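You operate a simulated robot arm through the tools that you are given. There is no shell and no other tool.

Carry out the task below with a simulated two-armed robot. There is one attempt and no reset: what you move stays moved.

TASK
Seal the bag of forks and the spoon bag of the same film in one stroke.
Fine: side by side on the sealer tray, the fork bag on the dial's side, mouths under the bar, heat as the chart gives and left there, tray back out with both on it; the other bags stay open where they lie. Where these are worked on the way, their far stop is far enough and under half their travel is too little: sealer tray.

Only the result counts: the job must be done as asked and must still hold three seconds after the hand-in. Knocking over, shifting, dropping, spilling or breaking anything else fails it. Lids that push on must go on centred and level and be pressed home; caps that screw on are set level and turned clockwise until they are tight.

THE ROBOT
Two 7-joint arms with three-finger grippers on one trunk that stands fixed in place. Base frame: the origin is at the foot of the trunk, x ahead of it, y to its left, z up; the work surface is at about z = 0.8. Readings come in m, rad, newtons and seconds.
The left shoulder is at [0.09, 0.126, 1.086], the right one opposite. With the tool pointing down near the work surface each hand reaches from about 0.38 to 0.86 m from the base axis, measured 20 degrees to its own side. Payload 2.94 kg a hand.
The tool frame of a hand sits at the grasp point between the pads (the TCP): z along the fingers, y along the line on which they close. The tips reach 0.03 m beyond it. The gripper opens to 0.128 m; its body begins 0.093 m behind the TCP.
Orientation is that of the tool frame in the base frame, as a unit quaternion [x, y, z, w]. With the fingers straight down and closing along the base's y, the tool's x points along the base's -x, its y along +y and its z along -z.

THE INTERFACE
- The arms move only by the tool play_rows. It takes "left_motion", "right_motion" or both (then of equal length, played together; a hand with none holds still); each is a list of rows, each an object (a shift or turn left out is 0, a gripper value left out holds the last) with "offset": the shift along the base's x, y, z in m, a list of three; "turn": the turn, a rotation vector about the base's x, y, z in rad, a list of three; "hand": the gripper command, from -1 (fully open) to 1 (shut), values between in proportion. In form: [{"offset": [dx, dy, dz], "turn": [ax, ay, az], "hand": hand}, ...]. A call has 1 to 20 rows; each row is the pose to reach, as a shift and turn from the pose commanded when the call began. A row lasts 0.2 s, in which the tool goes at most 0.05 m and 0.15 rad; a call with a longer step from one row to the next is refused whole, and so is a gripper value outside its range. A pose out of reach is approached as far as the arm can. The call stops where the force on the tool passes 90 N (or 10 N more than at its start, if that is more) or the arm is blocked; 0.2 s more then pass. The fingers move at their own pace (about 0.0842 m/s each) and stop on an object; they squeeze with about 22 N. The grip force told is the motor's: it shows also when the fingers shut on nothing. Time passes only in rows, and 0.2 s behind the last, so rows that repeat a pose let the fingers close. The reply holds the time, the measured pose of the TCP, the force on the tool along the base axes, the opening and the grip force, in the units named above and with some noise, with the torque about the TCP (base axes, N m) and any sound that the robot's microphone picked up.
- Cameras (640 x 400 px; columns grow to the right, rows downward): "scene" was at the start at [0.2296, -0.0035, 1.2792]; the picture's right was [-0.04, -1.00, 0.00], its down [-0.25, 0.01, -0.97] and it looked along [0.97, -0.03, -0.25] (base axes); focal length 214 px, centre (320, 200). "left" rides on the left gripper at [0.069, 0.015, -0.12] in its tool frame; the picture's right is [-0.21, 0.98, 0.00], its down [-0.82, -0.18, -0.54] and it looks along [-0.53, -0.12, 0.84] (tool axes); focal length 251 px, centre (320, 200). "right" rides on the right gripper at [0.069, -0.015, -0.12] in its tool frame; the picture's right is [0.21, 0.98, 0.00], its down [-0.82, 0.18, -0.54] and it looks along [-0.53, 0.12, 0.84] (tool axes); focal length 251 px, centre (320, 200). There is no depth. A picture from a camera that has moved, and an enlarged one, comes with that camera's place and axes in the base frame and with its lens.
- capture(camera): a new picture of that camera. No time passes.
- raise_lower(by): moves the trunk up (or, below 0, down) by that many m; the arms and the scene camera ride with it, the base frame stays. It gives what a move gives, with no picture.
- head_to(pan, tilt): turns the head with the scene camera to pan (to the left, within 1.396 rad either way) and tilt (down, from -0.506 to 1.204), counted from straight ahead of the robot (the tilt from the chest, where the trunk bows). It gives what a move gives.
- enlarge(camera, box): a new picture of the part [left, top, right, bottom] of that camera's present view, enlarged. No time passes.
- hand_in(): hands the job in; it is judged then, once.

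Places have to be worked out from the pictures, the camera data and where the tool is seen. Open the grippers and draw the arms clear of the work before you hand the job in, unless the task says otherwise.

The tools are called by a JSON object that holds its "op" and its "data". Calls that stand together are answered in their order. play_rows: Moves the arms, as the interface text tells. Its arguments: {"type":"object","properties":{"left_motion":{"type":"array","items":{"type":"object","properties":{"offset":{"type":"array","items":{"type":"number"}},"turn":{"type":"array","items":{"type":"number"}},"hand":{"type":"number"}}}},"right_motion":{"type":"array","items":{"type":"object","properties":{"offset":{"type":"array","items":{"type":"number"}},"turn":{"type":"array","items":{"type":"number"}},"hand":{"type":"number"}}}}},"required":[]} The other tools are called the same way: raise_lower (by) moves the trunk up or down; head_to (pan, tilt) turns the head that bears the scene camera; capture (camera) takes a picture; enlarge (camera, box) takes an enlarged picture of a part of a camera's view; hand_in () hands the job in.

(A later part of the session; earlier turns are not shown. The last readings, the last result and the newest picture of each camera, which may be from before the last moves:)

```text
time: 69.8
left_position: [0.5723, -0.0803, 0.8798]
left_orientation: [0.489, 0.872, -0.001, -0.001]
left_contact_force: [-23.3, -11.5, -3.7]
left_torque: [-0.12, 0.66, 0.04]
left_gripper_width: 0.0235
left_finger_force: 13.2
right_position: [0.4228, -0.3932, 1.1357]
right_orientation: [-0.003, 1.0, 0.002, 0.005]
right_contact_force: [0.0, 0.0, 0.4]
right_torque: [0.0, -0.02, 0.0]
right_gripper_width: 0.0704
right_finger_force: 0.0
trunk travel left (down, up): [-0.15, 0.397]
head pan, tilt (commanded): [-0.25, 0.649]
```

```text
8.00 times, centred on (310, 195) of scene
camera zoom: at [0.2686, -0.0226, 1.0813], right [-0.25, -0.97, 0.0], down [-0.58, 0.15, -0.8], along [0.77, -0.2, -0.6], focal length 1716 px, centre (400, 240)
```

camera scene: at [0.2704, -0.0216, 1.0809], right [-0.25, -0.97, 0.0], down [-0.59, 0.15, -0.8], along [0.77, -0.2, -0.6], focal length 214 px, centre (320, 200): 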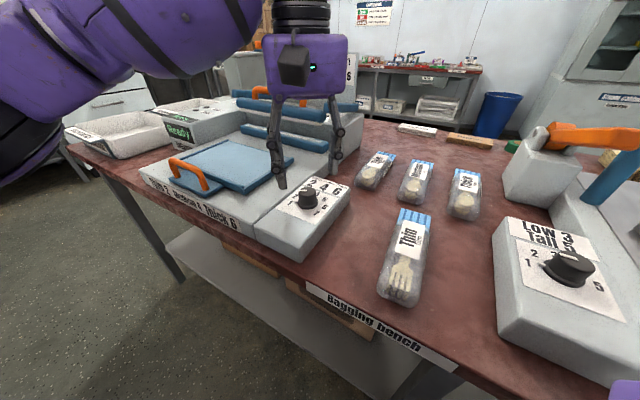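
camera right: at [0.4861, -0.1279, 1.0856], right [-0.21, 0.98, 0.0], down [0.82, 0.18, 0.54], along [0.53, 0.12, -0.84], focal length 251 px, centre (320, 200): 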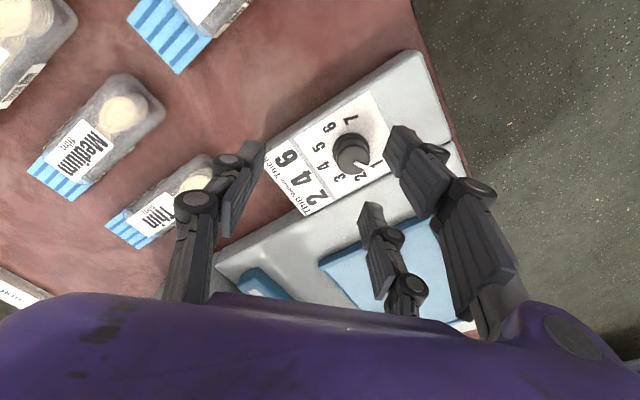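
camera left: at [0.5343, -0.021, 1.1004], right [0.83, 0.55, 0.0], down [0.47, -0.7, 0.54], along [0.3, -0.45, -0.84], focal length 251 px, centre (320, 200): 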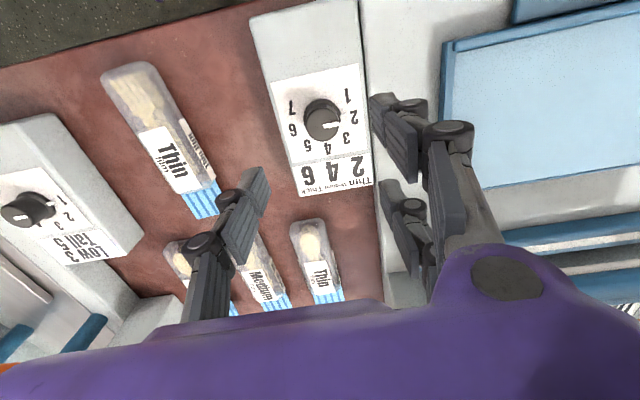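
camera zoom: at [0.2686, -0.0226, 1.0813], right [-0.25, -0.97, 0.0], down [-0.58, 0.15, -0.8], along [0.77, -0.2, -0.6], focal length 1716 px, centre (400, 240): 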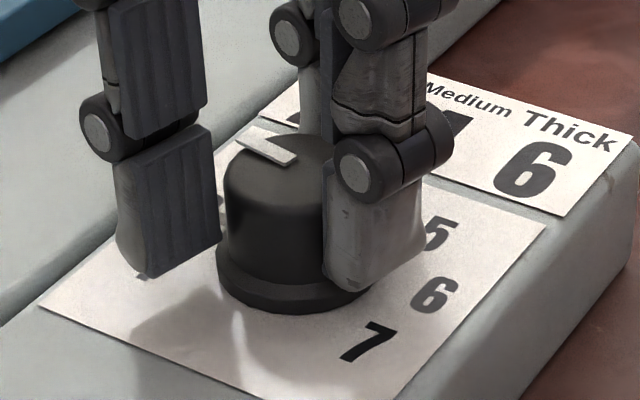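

The pointer rotated visibly. I release, lift and read it again.

{"op": "play_rows", "data": {"left_motion": [{"offset": [0.0, 0.0, 0.0], "hand": 0.4}, {"offset": [0.0, 0.0, 0.0], "hand": -0.1}, {"offset": [0.0, 0.0, 0.02]}, {"offset": [0.0, 0.0, 0.06]}, {"offset": [0.0, 0.0, 0.1]}]}}

{"op": "capture", "data": {"camera": "left"}}

{"op": "enlarge", "data": {"camera": "scene", "box": [285, 170, 335, 220]}}

```text
time: 71.0
left_position: [0.5745, -0.0777, 0.9799]
left_orientation: [0.487, 0.873, -0.001, 0.0]
left_contact_force: [0.3, 0.7, 0.0]
left_torque: [0.02, -0.04, -0.02]
left_gripper_width: 0.0703
left_finger_force: 0.0
right_position: [0.4242, -0.3923, 1.1359]
right_orientation: [-0.004, 1.0, 0.002, 0.003]
right_contact_force: [-0.2, -0.7, 0.1]
right_torque: [0.02, -0.04, -0.05]
right_gripper_width: 0.0705
right_finger_force: 0.1
trunk travel left (down, up): [-0.15, 0.397]
head pan, tilt (commanded): [-0.25, 0.649]
```

```text
taken
camera left: at [0.5503, -0.0122, 1.0996], right [0.94, 0.33, 0.0], down [0.28, -0.79, 0.54], along [0.18, -0.51, -0.84], focal length 251 px, centre (320, 200)
```

left: 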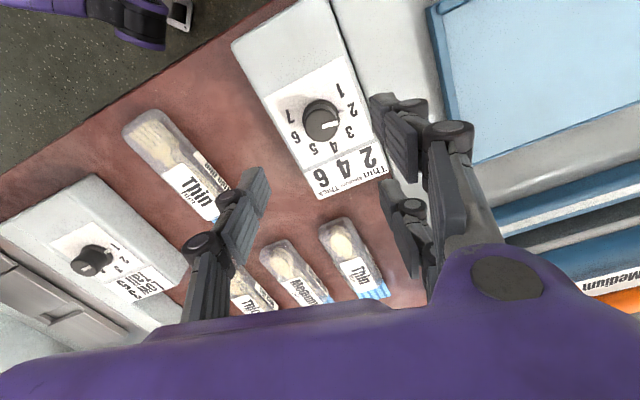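

```text
8.00 times, centred on (310, 195) of scene
camera zoom: at [0.2696, -0.0217, 1.0811], right [-0.25, -0.97, 0.0], down [-0.59, 0.15, -0.8], along [0.77, -0.2, -0.6], focal length 1716 px, centre (400, 240)
```

zoom: 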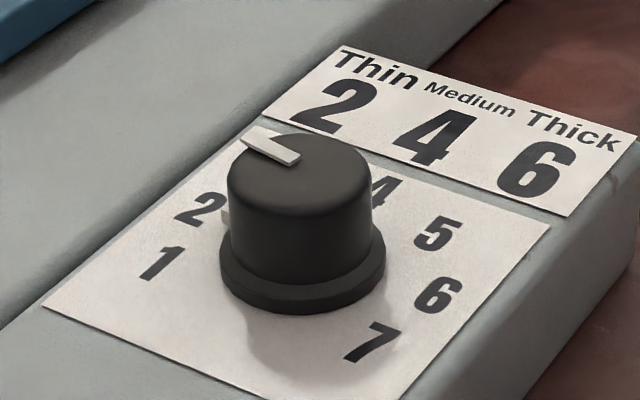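

I zoom the left camera tightly on the dial to confirm.

{"op": "enlarge", "data": {"camera": "left", "box": [285, 75, 375, 165]}}

```text
4.44 times, centred on (330, 120) of left
camera zoom: at [0.5503, -0.0122, 1.0996], right [0.94, 0.33, 0.0], down [0.28, -0.79, 0.54], along [0.18, -0.51, -0.84], focal length 1118 px, centre (276, 556)
```

zoom: 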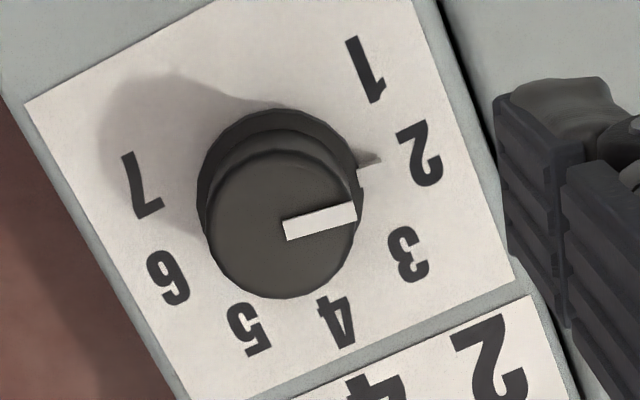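

Pointer now reads ≈36–38° with "2" at ≈34.5° — the tick points right at 2. Dial done. Next I measure the two bags (fork, thin spoon) from the scene camera.

{"op": "enlarge", "data": {"camera": "scene", "box": [365, 200, 445, 310]}}

{"op": "enlarge", "data": {"camera": "scene", "box": [345, 140, 495, 230]}}

{"op": "enlarge", "data": {"camera": "left", "box": [100, 90, 400, 320]}}

```text
3.64 times, centred on (405, 255) of scene
camera zoom: at [0.2696, -0.0217, 1.0811], right [-0.25, -0.97, 0.0], down [-0.59, 0.15, -0.8], along [0.77, -0.2, -0.6], focal length 780 px, centre (11, 0)
```

zoom: 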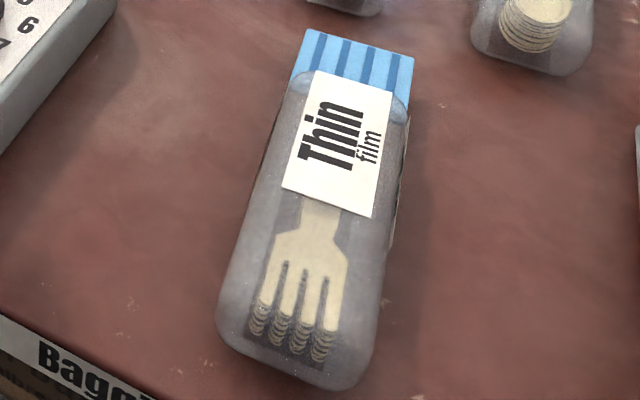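

```text
4.27 times, centred on (420, 185) of scene
camera zoom: at [0.2696, -0.0217, 1.0811], right [-0.25, -0.97, 0.0], down [-0.59, 0.15, -0.8], along [0.77, -0.2, -0.6], focal length 915 px, centre (-107, 264)
```

zoom: 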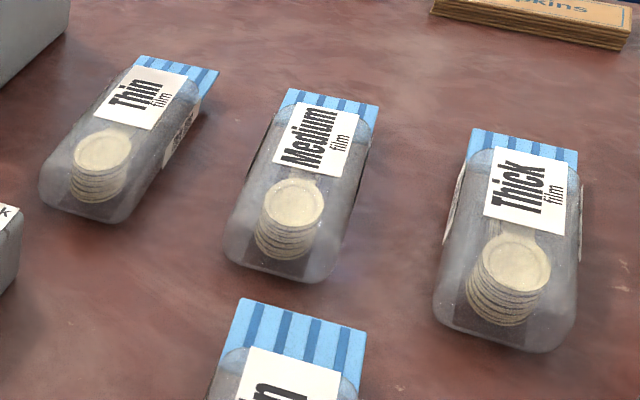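

```text
1.74 times, centred on (250, 205) of left
camera zoom: at [0.5503, -0.0122, 1.0996], right [0.94, 0.33, 0.0], down [0.28, -0.79, 0.54], along [0.18, -0.51, -0.84], focal length 437 px, centre (442, 191)
```

zoom: 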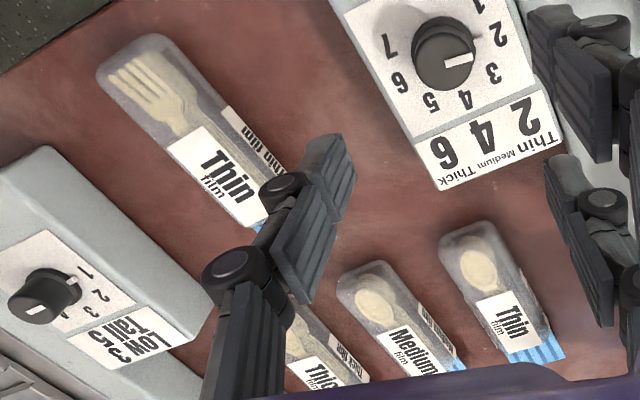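

Dial is set. Fork bag: body ≈0.143×0.052 m, centre ≈(0.437,−0.203), axis ≈−41°, top z≈0.834; thin spoon bag centre ≈(0.69,−0.27). I test whether the left hand can hover above the fork bag, moving the right hand a bit further aside.

{"op": "play_rows", "data": {"left_motion": [{"offset": [-0.025, -0.02, 0.01], "turn": [0, 0, 0.06]}, {"offset": [-0.05, -0.045, 0.01], "turn": [0, 0, 0.12]}, {"offset": [-0.075, -0.07, 0.01], "turn": [0, 0, 0.18]}, {"offset": [-0.1, -0.09, 0.01], "turn": [0, 0, 0.24]}, {"offset": [-0.12, -0.11, 0.01], "turn": [0, 0, 0.3]}, {"offset": [-0.138, -0.125, 0.0], "turn": [0, 0, 0.3]}, {"offset": [-0.138, -0.125, 0.0], "turn": [0, 0, 0.3]}], "right_motion": [{"offset": [0.0, -0.02, 0.03]}, {"offset": [0.0, -0.04, 0.06]}, {"offset": [0.0, -0.06, 0.08]}, {"offset": [0.0, -0.08, 0.09]}, {"offset": [0.0, -0.1, 0.1]}, {"offset": [0.0, -0.1, 0.1]}, {"offset": [0.0, -0.1, 0.1]}]}}

{"op": "capture", "data": {"camera": "left"}}

{"op": "capture", "data": {"camera": "scene"}}

```text
time: 72.5
left_position: [0.4359, -0.2038, 0.9791]
left_orientation: [0.351, 0.937, -0.001, -0.001]
left_contact_force: [0.0, -0.5, 1.6]
left_torque: [-0.02, 0.03, -0.01]
left_gripper_width: 0.0702
left_finger_force: 0.0
right_position: [0.4507, -0.4809, 1.1364]
right_orientation: [-0.002, 1.0, 0.001, 0.003]
right_contact_force: [0.0, 0.2, -0.4]
right_torque: [0.0, 0.01, 0.0]
right_gripper_width: 0.0705
right_finger_force: 0.1
right hand out of reach, approached as far as the arm can: row 1, 2, 3, 4, 5, 6, 7
trunk travel left (down, up): [-0.15, 0.397]
head pan, tilt (commanded): [-0.25, 0.649]
```

```text
taken
camera left: at [0.394, -0.1478, 1.099], right [0.8, 0.59, 0.0], down [0.5, -0.68, 0.54], along [0.32, -0.44, -0.84], focal length 251 px, centre (320, 200)
```

left: 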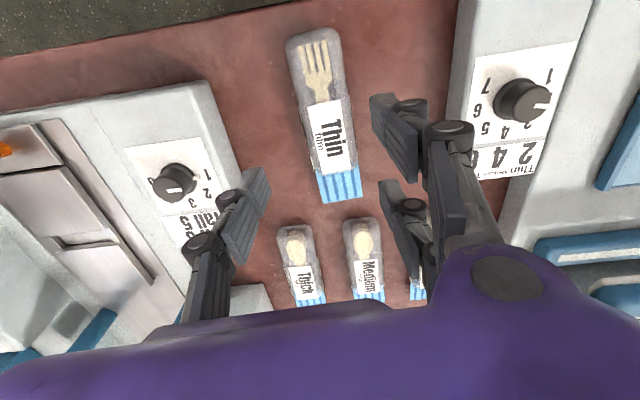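

```text
taken
camera scene: at [0.2704, -0.0214, 1.0808], right [-0.25, -0.97, 0.0], down [-0.59, 0.15, -0.8], along [0.77, -0.2, -0.6], focal length 214 px, centre (320, 200)
```

scene: 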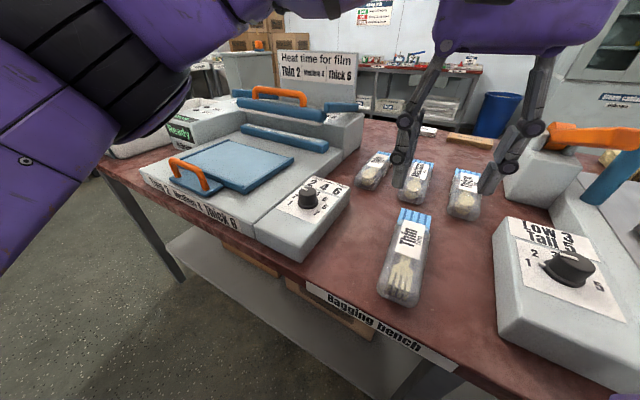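

The left hand reaches the fork bag with ease. I enlarge to measure the bag's offset and angle relative to the hand.

{"op": "enlarge", "data": {"camera": "left", "box": [230, 20, 430, 220]}}

```text
2.00 times, centred on (330, 120) of left
camera zoom: at [0.394, -0.1478, 1.099], right [0.8, 0.59, 0.0], down [0.5, -0.68, 0.54], along [0.32, -0.44, -0.84], focal length 503 px, centre (300, 360)
```

zoom: 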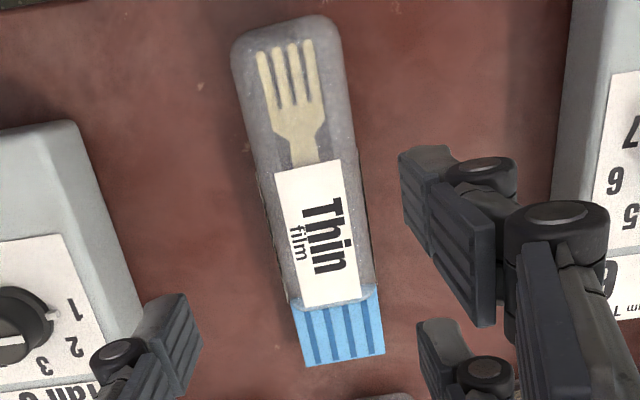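

Bag axis ≈−42°, body centre ≈(0.438,−0.197), width ≈0.052. I align and descend over the fork bag with the fingers opened to 0.08.

{"op": "play_rows", "data": {"left_motion": [{"offset": [0.003, 0.005, -0.03], "turn": [0, 0, -0.016], "hand": -0.25}, {"offset": [0.003, 0.005, -0.07], "turn": [0, 0, -0.016]}, {"offset": [0.003, 0.005, -0.1], "turn": [0, 0, -0.016]}, {"offset": [0.003, 0.005, -0.12], "turn": [0, 0, -0.016]}]}}

{"op": "capture", "data": {"camera": "left"}}

{"op": "enlarge", "data": {"camera": "scene", "box": [340, 150, 500, 310]}}

```text
time: 73.5
left_position: [0.4398, -0.1991, 0.8568]
left_orientation: [0.359, 0.933, -0.001, -0.001]
left_contact_force: [-0.3, 0.4, 1.6]
left_torque: [-0.05, 0.03, 0.0]
left_gripper_width: 0.0798
left_finger_force: 0.0
right_position: [0.4498, -0.481, 1.1371]
right_orientation: [-0.003, 1.0, 0.001, 0.004]
right_contact_force: [0.6, -0.2, 0.1]
right_torque: [0.02, 0.01, 0.0]
right_gripper_width: 0.0704
right_finger_force: 0.1
trunk travel left (down, up): [-0.15, 0.397]
head pan, tilt (commanded): [-0.25, 0.649]
```

```text
taken
camera left: at [0.3981, -0.1419, 0.9776], right [0.81, 0.58, 0.0], down [0.49, -0.68, 0.54], along [0.31, -0.44, -0.84], focal length 251 px, centre (320, 200)
```

left: 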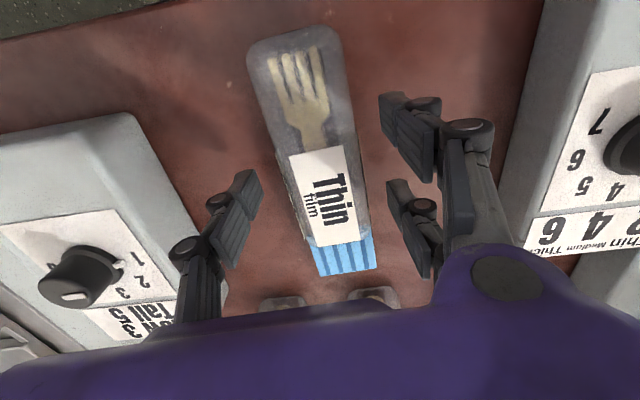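

```text
2.50 times, centred on (420, 230) of scene
camera zoom: at [0.2706, -0.0216, 1.0808], right [-0.25, -0.97, 0.0], down [-0.59, 0.15, -0.8], along [0.77, -0.2, -0.6], focal length 536 px, centre (70, 125)
```

zoom: 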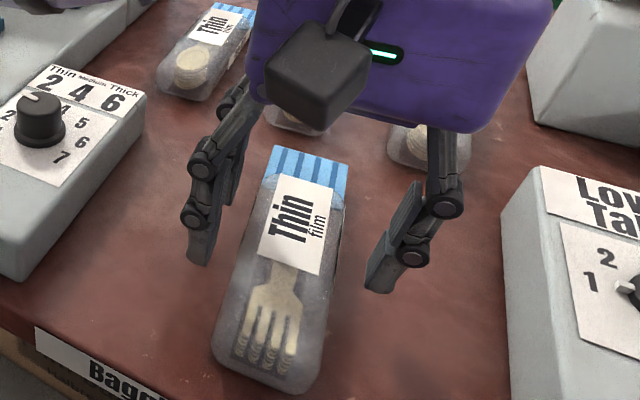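

Well centred; the TCP sits ~8 mm toward the mouth from the body centre. I descend the last 19 mm and close.

{"op": "play_rows", "data": {"left_motion": [{"offset": [0.0, 0.001, -0.01]}, {"offset": [0.0, 0.001, -0.018]}, {"offset": [0.0, 0.001, -0.018], "hand": 0.2}, {"offset": [0.0, 0.001, -0.018], "hand": 0.4}, {"offset": [0.0, 0.001, -0.018], "hand": 0.5}, {"offset": [0.0, 0.001, -0.018], "hand": 0.5}]}}

{"op": "enlarge", "data": {"camera": "scene", "box": [340, 150, 500, 310]}}

```text
time: 75.0
left_position: [0.4392, -0.1987, 0.8396]
left_orientation: [0.359, 0.933, -0.001, 0.0]
left_contact_force: [0.6, 0.5, 1.9]
left_torque: [-0.05, -0.03, 0.06]
left_gripper_width: 0.0528
left_finger_force: 21.7
right_position: [0.4498, -0.4805, 1.136]
right_orientation: [-0.004, 1.0, 0.001, 0.005]
right_contact_force: [1.0, 0.1, -0.4]
right_torque: [0.04, 0.0, -0.03]
right_gripper_width: 0.0704
right_finger_force: 0.1
trunk travel left (down, up): [-0.15, 0.397]
head pan, tilt (commanded): [-0.25, 0.649]
```

```text
2.50 times, centred on (420, 230) of scene
camera zoom: at [0.2704, -0.0215, 1.0808], right [-0.25, -0.97, 0.0], down [-0.59, 0.15, -0.8], along [0.77, -0.2, -0.6], focal length 536 px, centre (70, 125)
```

zoom: 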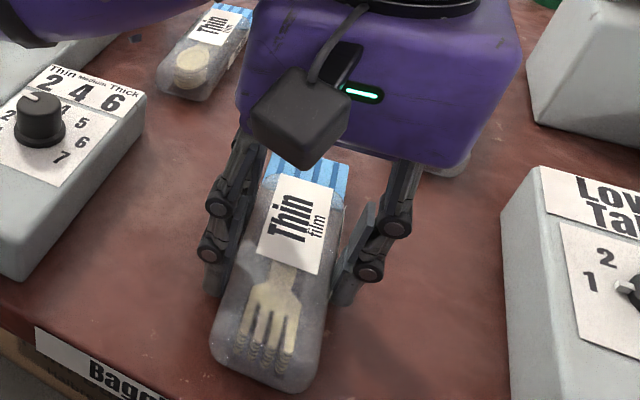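

Grip is firm (0.053 m, 22 N). Before placing, I want to know the tray's travel, so I release the bag where it lies, lift and go to the tray handle to test it empty.

{"op": "play_rows", "data": {"left_motion": [{"offset": [0, 0, 0], "hand": 0.2}, {"offset": [0, 0, 0], "hand": -0.25}, {"offset": [0, 0, 0.03], "hand": -0.25}, {"offset": [0, 0, 0.08]}, {"offset": [0, 0, 0.13]}, {"offset": [0.02, 0.03, 0.16], "turn": [0, 0, 0.12]}, {"offset": [0.04, 0.06, 0.17], "turn": [0, 0, 0.26]}, {"offset": [0.065, 0.1, 0.17], "turn": [0, 0, 0.4]}, {"offset": [0.09, 0.14, 0.17], "turn": [0, 0, 0.54]}, {"offset": [0.11, 0.18, 0.17], "turn": [0, 0, 0.68]}, {"offset": [0.13, 0.22, 0.17], "turn": [0, 0, 0.82]}, {"offset": [0.15, 0.26, 0.17], "turn": [0, 0, 0.96]}, {"offset": [0.17, 0.29, 0.17], "turn": [0, 0, 1.1]}, {"offset": [0.18, 0.31, 0.17], "turn": [0, 0, 1.24]}, {"offset": [0.19, 0.32, 0.17], "turn": [0, 0, 1.38]}, {"offset": [0.2, 0.33, 0.17], "turn": [0, 0, 1.518]}]}}

{"op": "capture", "data": {"camera": "left"}}

{"op": "capture", "data": {"camera": "scene"}}

```text
time: 78.3
left_position: [0.6391, 0.1335, 1.0103]
left_orientation: [-0.384, 0.923, -0.001, 0.0]
left_contact_force: [-0.4, -0.4, 0.1]
left_torque: [0.03, 0.01, -0.03]
left_gripper_width: 0.08
left_finger_force: 0.1
right_position: [0.4514, -0.4799, 1.1374]
right_orientation: [-0.003, 1.0, 0.001, 0.005]
right_contact_force: [-0.6, -0.1, 0.3]
right_torque: [-0.01, 0.02, -0.03]
right_gripper_width: 0.0706
right_finger_force: 0.1
trunk travel left (down, up): [-0.15, 0.397]
head pan, tilt (commanded): [-0.25, 0.649]
```

```text
taken
camera left: at [0.5795, 0.095, 1.1303], right [-0.54, 0.84, 0.0], down [0.71, 0.46, 0.54], along [0.46, 0.29, -0.84], focal length 251 px, centre (320, 200)
```

left: 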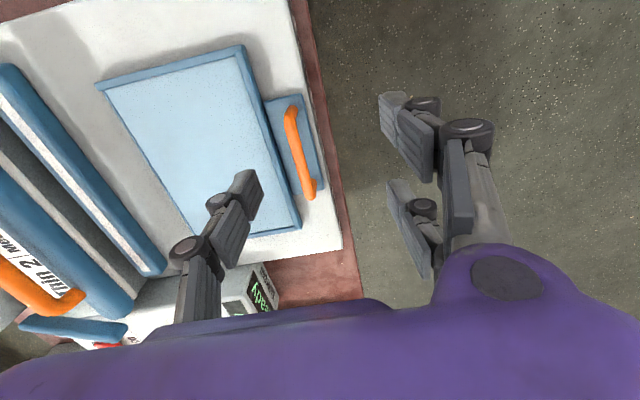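

```text
taken
camera scene: at [0.2705, -0.0214, 1.0808], right [-0.25, -0.97, 0.0], down [-0.59, 0.15, -0.8], along [0.77, -0.2, -0.6], focal length 214 px, centre (320, 200)
```

scene: 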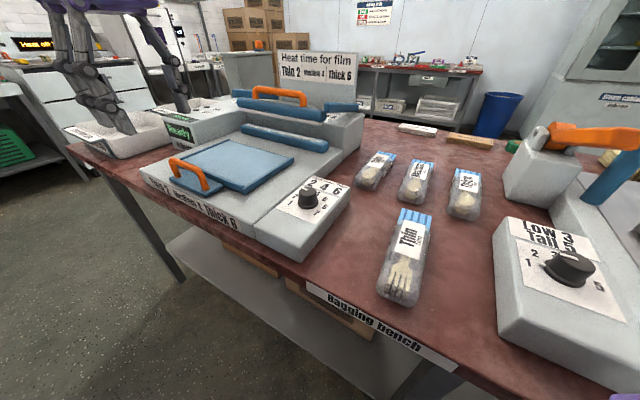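

The hand is turned to close along the tray's sliding direction. I enlarge to locate the handle accurately.

{"op": "enlarge", "data": {"camera": "left", "box": [90, 40, 350, 260]}}

{"op": "enlarge", "data": {"camera": "scene", "box": [140, 80, 310, 230]}}

```text
1.82 times, centred on (220, 150) of left
camera zoom: at [0.5795, 0.095, 1.1303], right [-0.54, 0.84, 0.0], down [0.71, 0.46, 0.54], along [0.46, 0.29, -0.84], focal length 457 px, centre (502, 291)
```

zoom: 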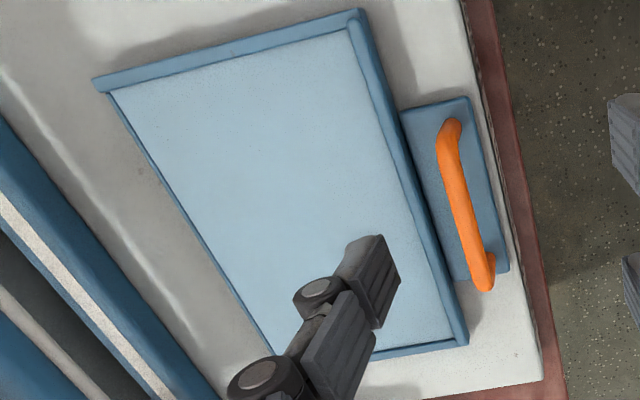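

```text
2.67 times, centred on (225, 155) of scene
camera zoom: at [0.2705, -0.0214, 1.0808], right [-0.25, -0.97, 0.0], down [-0.59, 0.15, -0.8], along [0.77, -0.2, -0.6], focal length 572 px, centre (573, 320)
```

zoom: 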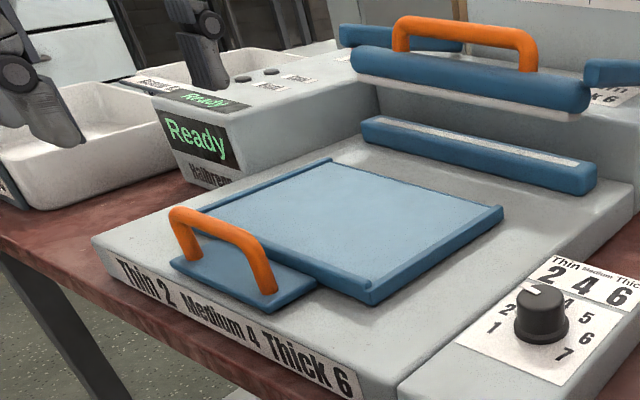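

Handle bar centre triangulates to ≈(0.673, 0.129, 0.889). I move above it, descend with the fingers straddling it and close.

{"op": "play_rows", "data": {"left_motion": [{"offset": [0.017, -0.002, -0.02], "hand": 0.1}, {"offset": [0.034, -0.0045, -0.05], "hand": 0.1}, {"offset": [0.034, -0.0045, -0.075]}, {"offset": [0.034, -0.0045, -0.095]}, {"offset": [0.034, -0.0045, -0.115]}]}}

{"op": "capture", "data": {"camera": "left"}}

{"op": "enlarge", "data": {"camera": "scene", "box": [140, 80, 310, 230]}}

```text
time: 79.5
left_position: [0.6734, 0.1283, 0.8955]
left_orientation: [-0.382, 0.924, -0.001, 0.0]
left_contact_force: [0.3, 0.1, 0.6]
left_torque: [0.02, 0.01, -0.02]
left_gripper_width: 0.0576
left_finger_force: 0.0
right_position: [0.4499, -0.4819, 1.137]
right_orientation: [-0.004, 1.0, 0.001, 0.004]
right_contact_force: [-0.8, 1.4, -0.2]
right_torque: [-0.01, 0.01, 0.0]
right_gripper_width: 0.0703
right_finger_force: 0.1
trunk travel left (down, up): [-0.15, 0.397]
head pan, tilt (commanded): [-0.25, 0.649]
```

```text
taken
camera left: at [0.6138, 0.0894, 1.0156], right [-0.54, 0.84, 0.0], down [0.71, 0.45, 0.54], along [0.46, 0.29, -0.84], focal length 251 px, centre (320, 200)
```

left: 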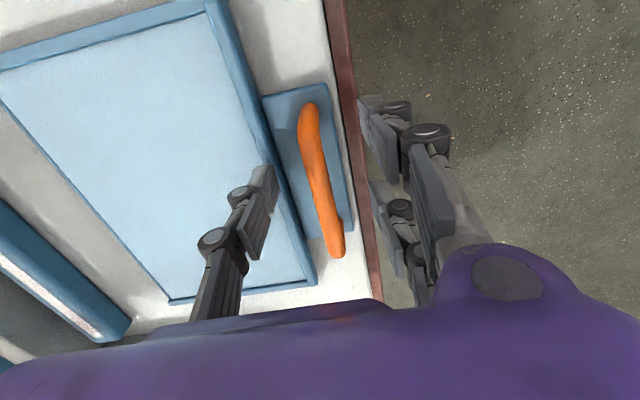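

```text
2.67 times, centred on (225, 155) of scene
camera zoom: at [0.2707, -0.0214, 1.0808], right [-0.25, -0.97, 0.0], down [-0.59, 0.15, -0.8], along [0.77, -0.2, -0.6], focal length 572 px, centre (573, 320)
```

zoom: 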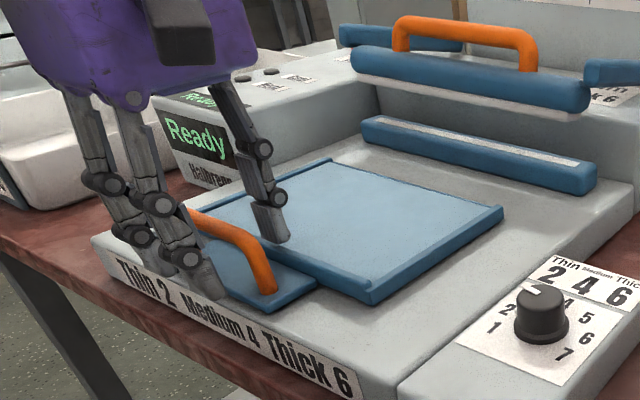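

The fingers straddle the handle, centred. I close on it.

{"op": "play_rows", "data": {"left_motion": [{"offset": [0, 0, 0], "hand": 0.5}, {"offset": [0, 0, 0], "hand": 0.9}, {"offset": [0, 0, 0], "hand": 0.9}, {"offset": [0, 0, 0], "hand": 0.9}]}}

```text
time: 80.5
left_position: [0.6738, 0.1279, 0.895]
left_orientation: [-0.381, 0.924, 0.0, 0.0]
left_contact_force: [1.5, 0.2, -0.3]
left_torque: [0.63, 0.46, -0.99]
left_gripper_width: 0.0109
left_finger_force: 38.3
right_position: [0.4494, -0.4815, 1.1371]
right_orientation: [-0.003, 1.0, 0.001, 0.004]
right_contact_force: [0.8, 0.0, -0.9]
right_torque: [0.02, -0.01, 0.02]
right_gripper_width: 0.0703
right_finger_force: 0.1
trunk travel left (down, up): [-0.15, 0.397]
head pan, tilt (commanded): [-0.25, 0.649]
```

Gripped the handle. I push the empty tray in slowly, 4 cm first.

{"op": "play_rows", "data": {"left_motion": [{"offset": [0.007, -0.007, 0]}, {"offset": [0.014, -0.014, 0]}, {"offset": [0.021, -0.021, 0]}, {"offset": [0.028, -0.028, 0]}, {"offset": [0.028, -0.028, 0]}]}}

{"op": "enlarge", "data": {"camera": "scene", "box": [140, 80, 310, 230]}}

```text
time: 81.8
left_position: [0.7007, 0.0999, 0.8968]
left_orientation: [-0.382, 0.924, 0.0, -0.001]
left_contact_force: [0.9, 0.1, -2.3]
left_torque: [0.51, 0.6, -1.06]
left_gripper_width: 0.0108
left_finger_force: 38.1
right_position: [0.4495, -0.4815, 1.136]
right_orientation: [-0.003, 1.0, 0.001, 0.004]
right_contact_force: [-0.1, 0.1, 0.2]
right_torque: [0.0, 0.01, -0.03]
right_gripper_width: 0.0706
right_finger_force: 0.2
trunk travel left (down, up): [-0.15, 0.397]
head pan, tilt (commanded): [-0.25, 0.649]
```

```text
2.67 times, centred on (225, 155) of scene
camera zoom: at [0.2707, -0.0215, 1.0807], right [-0.25, -0.97, 0.0], down [-0.59, 0.15, -0.8], along [0.77, -0.2, -0.6], focal length 572 px, centre (573, 320)
```

zoom: 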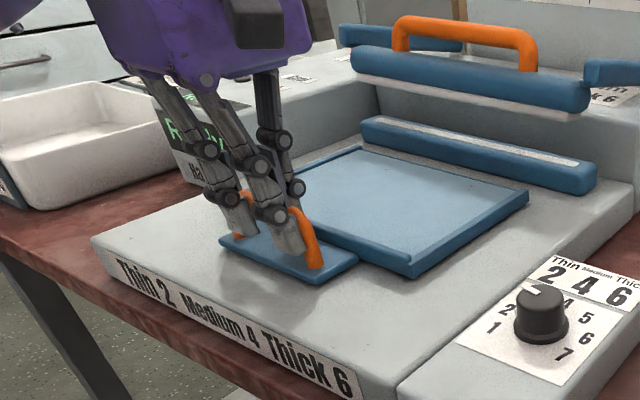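

The tray slides freely. I continue in small steps toward the far stop, watching the force.

{"op": "play_rows", "data": {"left_motion": [{"offset": [0.0035, -0.0035, 0]}, {"offset": [0.007, -0.007, 0]}, {"offset": [0.0105, -0.0105, 0]}, {"offset": [0.014, -0.014, 0]}, {"offset": [0.014, -0.014, 0]}]}}

{"op": "play_rows", "data": {"left_motion": [{"offset": [0.0028, -0.0028, 0]}, {"offset": [0.0056, -0.0056, 0]}, {"offset": [0.0084, -0.0084, 0]}, {"offset": [0.0084, -0.0084, 0]}]}}

{"op": "enlarge", "data": {"camera": "scene", "box": [140, 80, 310, 230]}}

```text
time: 83.0
left_position: [0.7157, 0.0856, 0.8947]
left_orientation: [-0.382, 0.924, -0.001, 0.001]
left_contact_force: [4.4, 4.8, 3.3]
left_torque: [0.25, 0.89, -1.14]
left_gripper_width: 0.0108
left_finger_force: 38.0
right_position: [0.4504, -0.4813, 1.1375]
right_orientation: [-0.004, 1.0, 0.001, 0.004]
right_contact_force: [0.2, -0.6, -0.2]
right_torque: [0.02, -0.04, -0.04]
right_gripper_width: 0.0704
right_finger_force: 0.1
trunk travel left (down, up): [-0.15, 0.397]
head pan, tilt (commanded): [-0.25, 0.649]
```

```text
time: 84.0
left_position: [0.7229, 0.0773, 0.8955]
left_orientation: [-0.382, 0.924, 0.001, -0.001]
left_contact_force: [-2.8, 12.6, 1.8]
left_torque: [1.13, 0.28, -1.31]
left_gripper_width: 0.011
left_finger_force: 37.9
right_position: [0.4494, -0.4803, 1.1383]
right_orientation: [-0.003, 1.0, 0.001, 0.004]
right_contact_force: [0.4, 0.4, 0.1]
right_torque: [0.02, -0.03, 0.01]
right_gripper_width: 0.0706
right_finger_force: 0.0
trunk travel left (down, up): [-0.15, 0.397]
head pan, tilt (commanded): [-0.25, 0.649]
```

```text
2.67 times, centred on (225, 155) of scene
camera zoom: at [0.2699, -0.0204, 1.081], right [-0.25, -0.97, 0.0], down [-0.59, 0.15, -0.8], along [0.77, -0.2, -0.6], focal length 572 px, centre (573, 320)
```

zoom: 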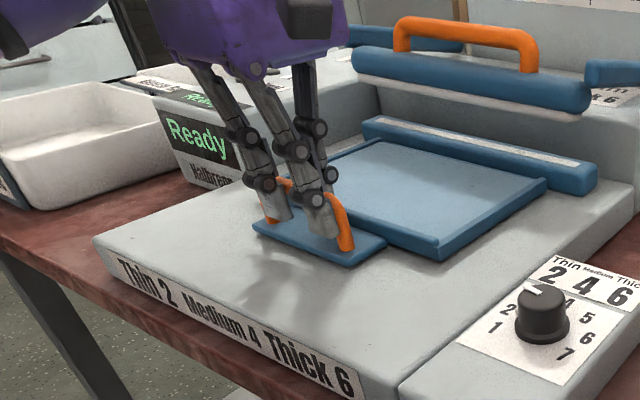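

About 70 mm travelled with ~11 N resisting now. I push a further 3 mm to confirm whether this is the stop.

{"op": "play_rows", "data": {"left_motion": [{"offset": [0.0012, -0.0012, 0]}, {"offset": [0.0022, -0.0022, 0]}, {"offset": [0.0022, -0.0022, 0]}]}}

{"op": "capture", "data": {"camera": "left"}}

{"op": "enlarge", "data": {"camera": "scene", "box": [220, 100, 310, 180]}}

```text
time: 84.8
left_position: [0.7241, 0.0769, 0.8939]
left_orientation: [-0.382, 0.924, 0.002, -0.002]
left_contact_force: [-23.0, 23.2, -4.2]
left_torque: [0.98, 0.44, -1.07]
left_gripper_width: 0.0112
left_finger_force: 37.4
right_position: [0.4498, -0.4791, 1.1394]
right_orientation: [-0.003, 1.0, 0.0, 0.004]
right_contact_force: [0.1, 0.3, 0.2]
right_torque: [0.0, -0.04, 0.02]
right_gripper_width: 0.0703
right_finger_force: 0.0
trunk travel left (down, up): [-0.15, 0.397]
head pan, tilt (commanded): [-0.25, 0.649]
```

```text
taken
camera left: at [0.6637, 0.0393, 1.0158], right [-0.54, 0.84, 0.01], down [0.71, 0.45, 0.54], along [0.45, 0.29, -0.84], focal length 251 px, centre (320, 200)
```

left: 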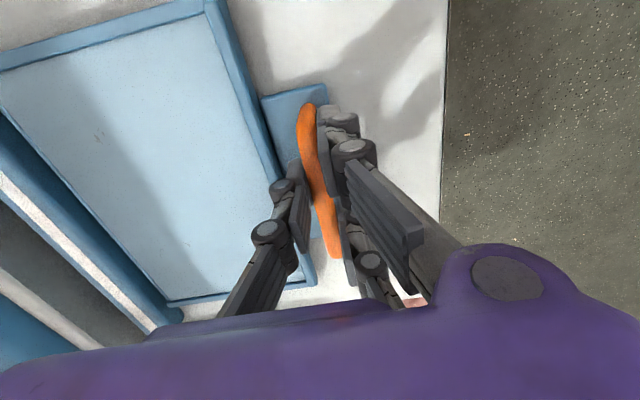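

```text
5.00 times, centred on (265, 140) of scene
camera zoom: at [0.2687, -0.0193, 1.0813], right [-0.25, -0.97, 0.0], down [-0.58, 0.15, -0.8], along [0.77, -0.2, -0.6], focal length 1072 px, centre (595, 500)
```

zoom: 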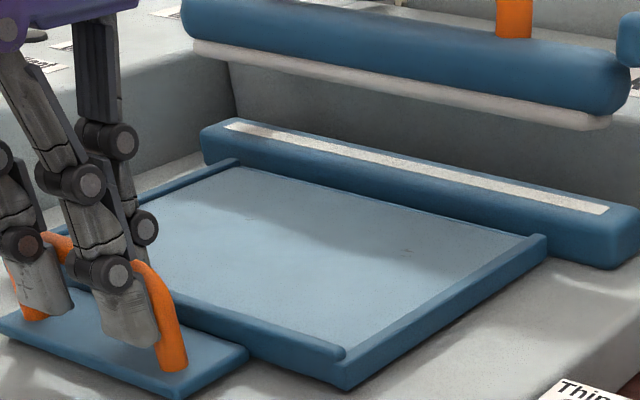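

The far stop is at ≈71 mm travel (32 N now). The flap must lie on the bar, so the bag body should sit right up to the tray's back edge. I pull the tray back out to where it was.

{"op": "play_rows", "data": {"left_motion": [{"offset": [-0.004, 0.004, 0]}, {"offset": [-0.01, 0.01, 0]}, {"offset": [-0.017, 0.017, 0]}, {"offset": [-0.024, 0.024, 0]}, {"offset": [-0.031, 0.031, 0]}, {"offset": [-0.038, 0.038, 0]}, {"offset": [-0.045, 0.045, 0]}, {"offset": [-0.052, 0.052, 0]}, {"offset": [-0.052, 0.052, 0]}]}}

{"op": "enlarge", "data": {"camera": "scene", "box": [140, 80, 310, 230]}}

```text
time: 86.8
left_position: [0.6734, 0.1287, 0.8948]
left_orientation: [-0.382, 0.924, -0.001, 0.0]
left_contact_force: [6.1, 5.0, 9.9]
left_torque: [0.63, 0.54, -1.16]
left_gripper_width: 0.011
left_finger_force: 38.3
right_position: [0.4501, -0.4815, 1.1371]
right_orientation: [-0.004, 1.0, 0.001, 0.004]
right_contact_force: [0.7, -0.2, 0.0]
right_torque: [-0.02, 0.02, -0.02]
right_gripper_width: 0.0704
right_finger_force: 0.2
trunk travel left (down, up): [-0.15, 0.397]
head pan, tilt (commanded): [-0.25, 0.649]
```

```text
2.67 times, centred on (225, 155) of scene
camera zoom: at [0.2704, -0.0212, 1.0809], right [-0.25, -0.97, 0.0], down [-0.59, 0.15, -0.8], along [0.77, -0.2, -0.6], focal length 572 px, centre (573, 320)
```

zoom: 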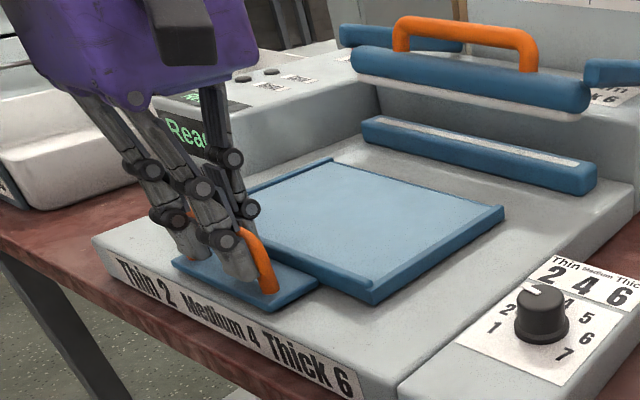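

Tray is back out. I release the handle, lift clear, and take a measuring view of tray and bar.

{"op": "play_rows", "data": {"left_motion": [{"offset": [0, 0, 0], "hand": 0.4}, {"offset": [0, 0, 0], "hand": 0.1}, {"offset": [0, 0, 0.02]}, {"offset": [0, 0, 0.06]}, {"offset": [0, 0, 0.1]}, {"offset": [0, 0, 0.14]}]}}

{"op": "capture", "data": {"camera": "left"}}

{"op": "enlarge", "data": {"camera": "left", "box": [0, 40, 340, 320]}}

```text
time: 88.2
left_position: [0.6718, 0.1268, 1.0355]
left_orientation: [-0.382, 0.924, -0.002, 0.0]
left_contact_force: [0.1, 0.0, 1.3]
left_torque: [0.01, -0.02, -0.01]
left_gripper_width: 0.0578
left_finger_force: 0.0
right_position: [0.4492, -0.4806, 1.1384]
right_orientation: [-0.003, 1.0, 0.001, 0.005]
right_contact_force: [1.1, 0.0, 0.7]
right_torque: [0.03, -0.04, 0.0]
right_gripper_width: 0.0704
right_finger_force: 0.0
trunk travel left (down, up): [-0.15, 0.397]
head pan, tilt (commanded): [-0.25, 0.649]
```

```text
taken
camera left: at [0.6119, 0.0883, 1.1563], right [-0.54, 0.84, 0.0], down [0.71, 0.45, 0.54], along [0.46, 0.29, -0.84], focal length 251 px, centre (320, 200)
```

left: 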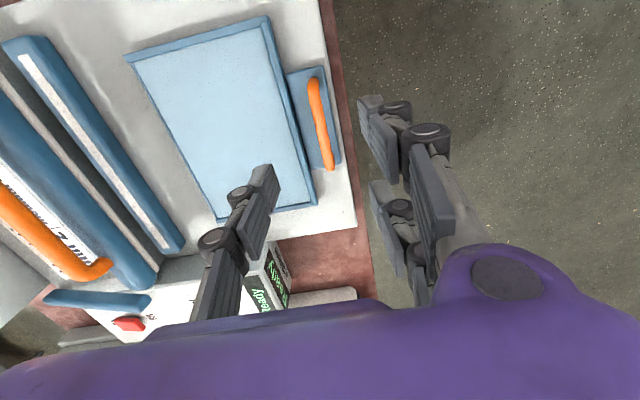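

```text
1.43 times, centred on (170, 180) of left
camera zoom: at [0.6119, 0.0883, 1.1563], right [-0.54, 0.84, 0.0], down [0.71, 0.45, 0.54], along [0.46, 0.29, -0.84], focal length 359 px, centre (534, 229)
```

zoom: 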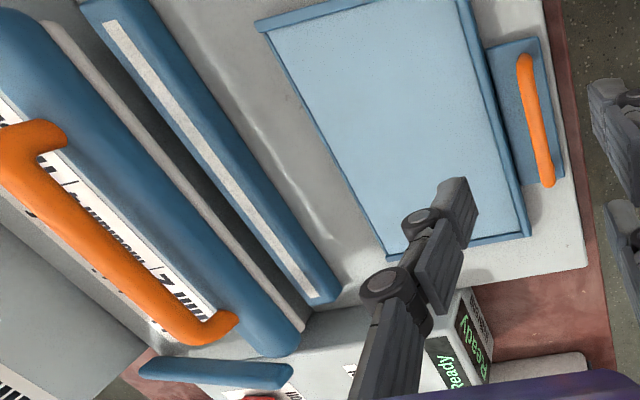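

Tray inner depth f = 0.426–0.566, strip at f ≈ 0.669 (0.07 travel brings the back edge to the bar), so with the grip point at f≈0.505 the flap will cover the strip. I return to the fork bag, re-opened and turned to its axis.

{"op": "play_rows", "data": {"left_motion": [{"offset": [-0.01, -0.01, 0.0], "turn": [0, 0, -0.14], "hand": -0.25}, {"offset": [-0.02, -0.02, 0.0], "turn": [0, 0, -0.28]}, {"offset": [-0.03, -0.035, 0.0], "turn": [0, 0, -0.42]}, {"offset": [-0.045, -0.06, 0.0], "turn": [0, 0, -0.56]}, {"offset": [-0.065, -0.09, 0.0], "turn": [0, 0, -0.7]}, {"offset": [-0.09, -0.125, 0.0], "turn": [0, 0, -0.84]}, {"offset": [-0.115, -0.16, 0.0], "turn": [0, 0, -0.98]}, {"offset": [-0.14, -0.195, 0.0], "turn": [0, 0, -1.12]}, {"offset": [-0.165, -0.23, 0.0], "turn": [0, 0, -1.26]}, {"offset": [-0.19, -0.265, 0.0], "turn": [0, 0, -1.4]}, {"offset": [-0.215, -0.3, 0.0], "turn": [0, 0, -1.517]}, {"offset": [-0.2325, -0.3255, 0.0], "turn": [0, 0, -1.517]}, {"offset": [-0.2325, -0.3255, -0.04], "turn": [0, 0, -1.517]}, {"offset": [-0.2325, -0.3255, -0.085], "turn": [0, 0, -1.517]}, {"offset": [-0.2325, -0.3255, -0.13], "turn": [0, 0, -1.517]}, {"offset": [-0.2325, -0.3255, -0.16], "turn": [0, 0, -1.517]}]}}

{"op": "capture", "data": {"camera": "left"}}

```text
time: 91.5
left_position: [0.4409, -0.1982, 0.8745]
left_orientation: [0.358, 0.934, 0.0, 0.0]
left_contact_force: [-0.6, -0.3, 0.2]
left_torque: [-0.01, 0.01, -0.01]
left_gripper_width: 0.0801
left_finger_force: 0.0
right_position: [0.45, -0.4819, 1.1379]
right_orientation: [-0.005, 1.0, 0.001, 0.003]
right_contact_force: [0.8, -0.5, 0.6]
right_torque: [0.0, 0.02, 0.0]
right_gripper_width: 0.0704
right_finger_force: 0.1
trunk travel left (down, up): [-0.15, 0.397]
head pan, tilt (commanded): [-0.25, 0.649]
```

```text
taken
camera left: at [0.4005, -0.1417, 0.9951], right [0.81, 0.58, 0.0], down [0.49, -0.68, 0.54], along [0.31, -0.44, -0.84], focal length 251 px, centre (320, 200)
```

left: 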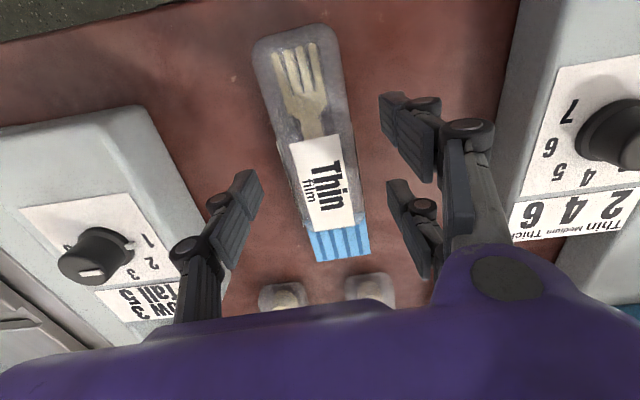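

Aligned over the bag again. Descend, close, and lift gently.

{"op": "play_rows", "data": {"left_motion": [{"offset": [-0.001, 0.0, -0.02]}, {"offset": [-0.001, 0.0, -0.035]}, {"offset": [-0.001, 0.0, -0.035], "hand": 0.2}, {"offset": [-0.001, 0.0, -0.035], "hand": 0.5}, {"offset": [-0.001, 0.0, -0.035], "hand": 0.5}, {"offset": [-0.001, 0.0, -0.035], "hand": 0.5}, {"offset": [-0.001, 0.0, -0.025]}, {"offset": [-0.001, 0.0, 0.01]}, {"offset": [-0.001, 0.0, 0.05]}, {"offset": [-0.001, 0.0, 0.08]}]}}

{"op": "capture", "data": {"camera": "scene"}}

{"op": "capture", "data": {"camera": "left"}}

```text
time: 93.8
left_position: [0.4414, -0.1984, 0.9553]
left_orientation: [0.358, 0.934, -0.002, 0.0]
left_contact_force: [0.1, 0.3, -0.6]
left_torque: [-0.03, 0.01, 0.01]
left_gripper_width: 0.0527
left_finger_force: 21.8
right_position: [0.4486, -0.4808, 1.1373]
right_orientation: [-0.003, 1.0, 0.001, 0.005]
right_contact_force: [-0.1, 0.0, 0.0]
right_torque: [-0.03, -0.01, -0.01]
right_gripper_width: 0.0704
right_finger_force: 0.0
trunk travel left (down, up): [-0.15, 0.397]
head pan, tilt (commanded): [-0.25, 0.649]
```

```text
taken
camera scene: at [0.2699, -0.0214, 1.081], right [-0.25, -0.97, 0.0], down [-0.59, 0.15, -0.8], along [0.77, -0.2, -0.6], focal length 214 px, centre (320, 200)
```

scene: 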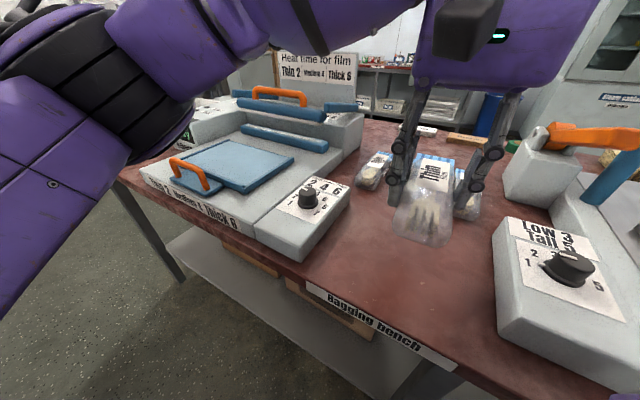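

```text
taken
camera left: at [0.3991, -0.1408, 1.0758], right [0.81, 0.58, 0.0], down [0.49, -0.68, 0.54], along [0.31, -0.44, -0.84], focal length 251 px, centre (320, 200)
```

left: 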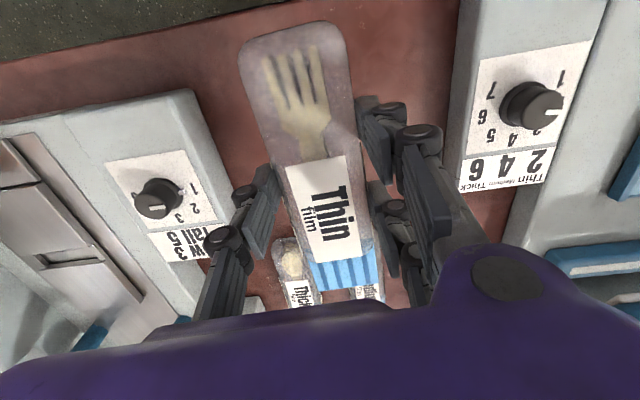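

Bag lifted level; in the grip its near end is 77 mm behind and the body front 59 mm ahead of the TCP. I carry it over to the tray's dial side, turning to the sealer's −45°.

{"op": "play_rows", "data": {"left_motion": [{"offset": [0.0, 0.0, 0.03]}, {"offset": [0.015, 0.01, 0.055], "turn": [0, 0, -0.01]}, {"offset": [0.045, 0.032, 0.065], "turn": [0, 0, -0.02]}, {"offset": [0.08, 0.058, 0.065], "turn": [0, 0, -0.03]}, {"offset": [0.115, 0.085, 0.065], "turn": [0, 0, -0.04]}, {"offset": [0.15, 0.111, 0.065], "turn": [0, 0, -0.052]}, {"offset": [0.185, 0.137, 0.065], "turn": [0, 0, -0.052]}, {"offset": [0.22, 0.163, 0.065], "turn": [0, 0, -0.052]}, {"offset": [0.255, 0.189, 0.065], "turn": [0, 0, -0.052]}, {"offset": [0.2841, 0.2097, 0.065], "turn": [0, 0, -0.052]}, {"offset": [0.2841, 0.2097, 0.04], "turn": [0, 0, -0.052]}]}}

{"op": "capture", "data": {"camera": "left"}}

{"op": "capture", "data": {"camera": "scene"}}

```text
time: 96.2
left_position: [0.7069, 0.0091, 0.9974]
left_orientation: [0.381, 0.925, 0.0, 0.001]
left_contact_force: [0.1, 0.1, -0.9]
left_torque: [0.04, 0.01, 0.02]
left_gripper_width: 0.0532
left_finger_force: 21.9
left hand out of reach, approached as far as the arm can: row 10, 11
right_position: [0.4506, -0.4815, 1.1357]
right_orientation: [-0.003, 1.0, 0.001, 0.004]
right_contact_force: [0.7, 0.2, -0.4]
right_torque: [0.02, 0.0, 0.02]
right_gripper_width: 0.0701
right_finger_force: 0.1
trunk travel left (down, up): [-0.15, 0.397]
head pan, tilt (commanded): [-0.25, 0.649]
```

```text
taken
camera left: at [0.6685, 0.0683, 1.1174], right [0.84, 0.54, 0.0], down [0.46, -0.71, 0.54], along [0.29, -0.46, -0.84], focal length 251 px, centre (320, 200)
```

left: 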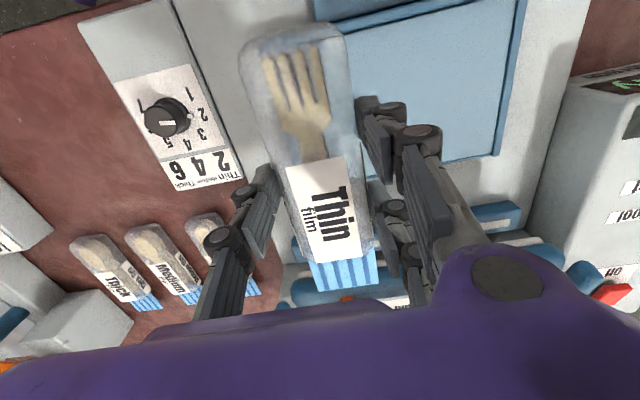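

```text
taken
camera scene: at [0.2707, -0.0218, 1.0807], right [-0.25, -0.97, 0.0], down [-0.59, 0.15, -0.8], along [0.77, -0.2, -0.6], focal length 214 px, centre (320, 200)
```

scene: 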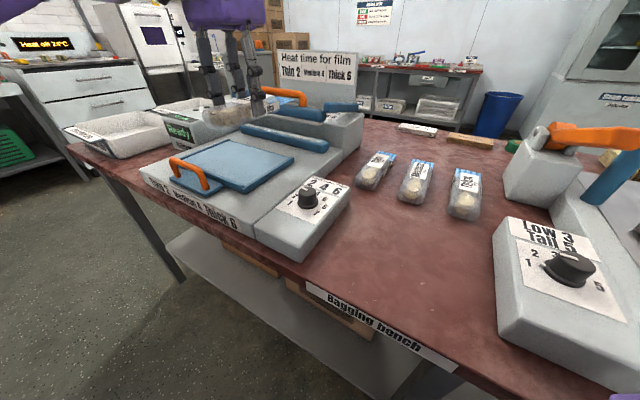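

Just short of reach at this height and yaw ((0.707,0.009)). I try at a lower height where the reach may be better.

{"op": "play_rows", "data": {"left_motion": [{"offset": [0.0, 0.0, -0.02]}, {"offset": [0.0, 0.0, -0.04]}, {"offset": [0.01, 0.001, -0.045]}, {"offset": [0.0186, 0.002, -0.045]}, {"offset": [0.0186, 0.002, -0.045]}]}}

```text
time: 97.3
left_position: [0.7179, 0.0091, 0.9513]
left_orientation: [0.383, 0.924, -0.001, 0.0]
left_contact_force: [-0.8, -0.3, 0.5]
left_torque: [-0.02, 0.03, -0.02]
left_gripper_width: 0.053
left_finger_force: 21.7
left hand out of reach, approached as far as the arm can: row 4, 5
right_position: [0.4506, -0.4817, 1.1354]
right_orientation: [-0.004, 1.0, 0.001, 0.003]
right_contact_force: [0.0, -0.1, 0.4]
right_torque: [-0.01, 0.03, -0.02]
right_gripper_width: 0.0704
right_finger_force: 0.1
trunk travel left (down, up): [-0.15, 0.397]
head pan, tilt (commanded): [-0.25, 0.649]
```

Lower helps (x=0.718 at z=0.951). I go a little lower still (bag bottom stays above the tray) and try the remaining 8 mm.

{"op": "play_rows", "data": {"left_motion": [{"offset": [0.0, 0.0, -0.02]}, {"offset": [0.0, 0.0, -0.035]}, {"offset": [0.004, 0.001, -0.035]}, {"offset": [0.0076, 0.002, -0.035]}, {"offset": [0.0076, 0.002, -0.035]}]}}

{"op": "capture", "data": {"camera": "scene"}}

{"op": "enlarge", "data": {"camera": "scene", "box": [140, 80, 310, 230]}}

```text
time: 98.5
left_position: [0.7263, 0.0114, 0.916]
left_orientation: [0.382, 0.924, -0.001, 0.0]
left_contact_force: [0.4, 0.4, -0.6]
left_torque: [0.01, -0.01, -0.03]
left_gripper_width: 0.0531
left_finger_force: 21.8
right_position: [0.4493, -0.4805, 1.1372]
right_orientation: [-0.004, 1.0, 0.001, 0.004]
right_contact_force: [0.4, -1.1, 0.0]
right_torque: [0.01, -0.03, -0.02]
right_gripper_width: 0.0705
right_finger_force: 0.1
trunk travel left (down, up): [-0.15, 0.397]
head pan, tilt (commanded): [-0.25, 0.649]
```

```text
taken
camera scene: at [0.2704, -0.0215, 1.0808], right [-0.25, -0.97, 0.0], down [-0.59, 0.15, -0.8], along [0.77, -0.2, -0.6], focal length 214 px, centre (320, 200)
```

scene: 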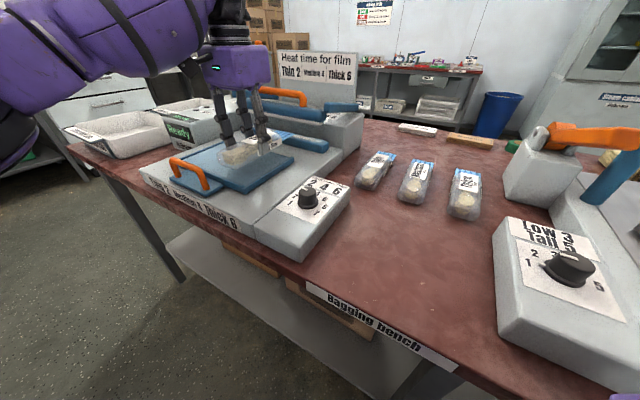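

```text
2.67 times, centred on (225, 155) of scene
camera zoom: at [0.2704, -0.0215, 1.0808], right [-0.25, -0.97, 0.0], down [-0.59, 0.15, -0.8], along [0.77, -0.2, -0.6], focal length 572 px, centre (573, 320)
```

zoom: 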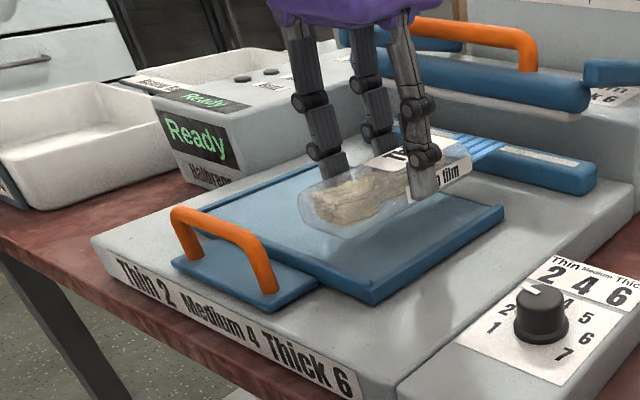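

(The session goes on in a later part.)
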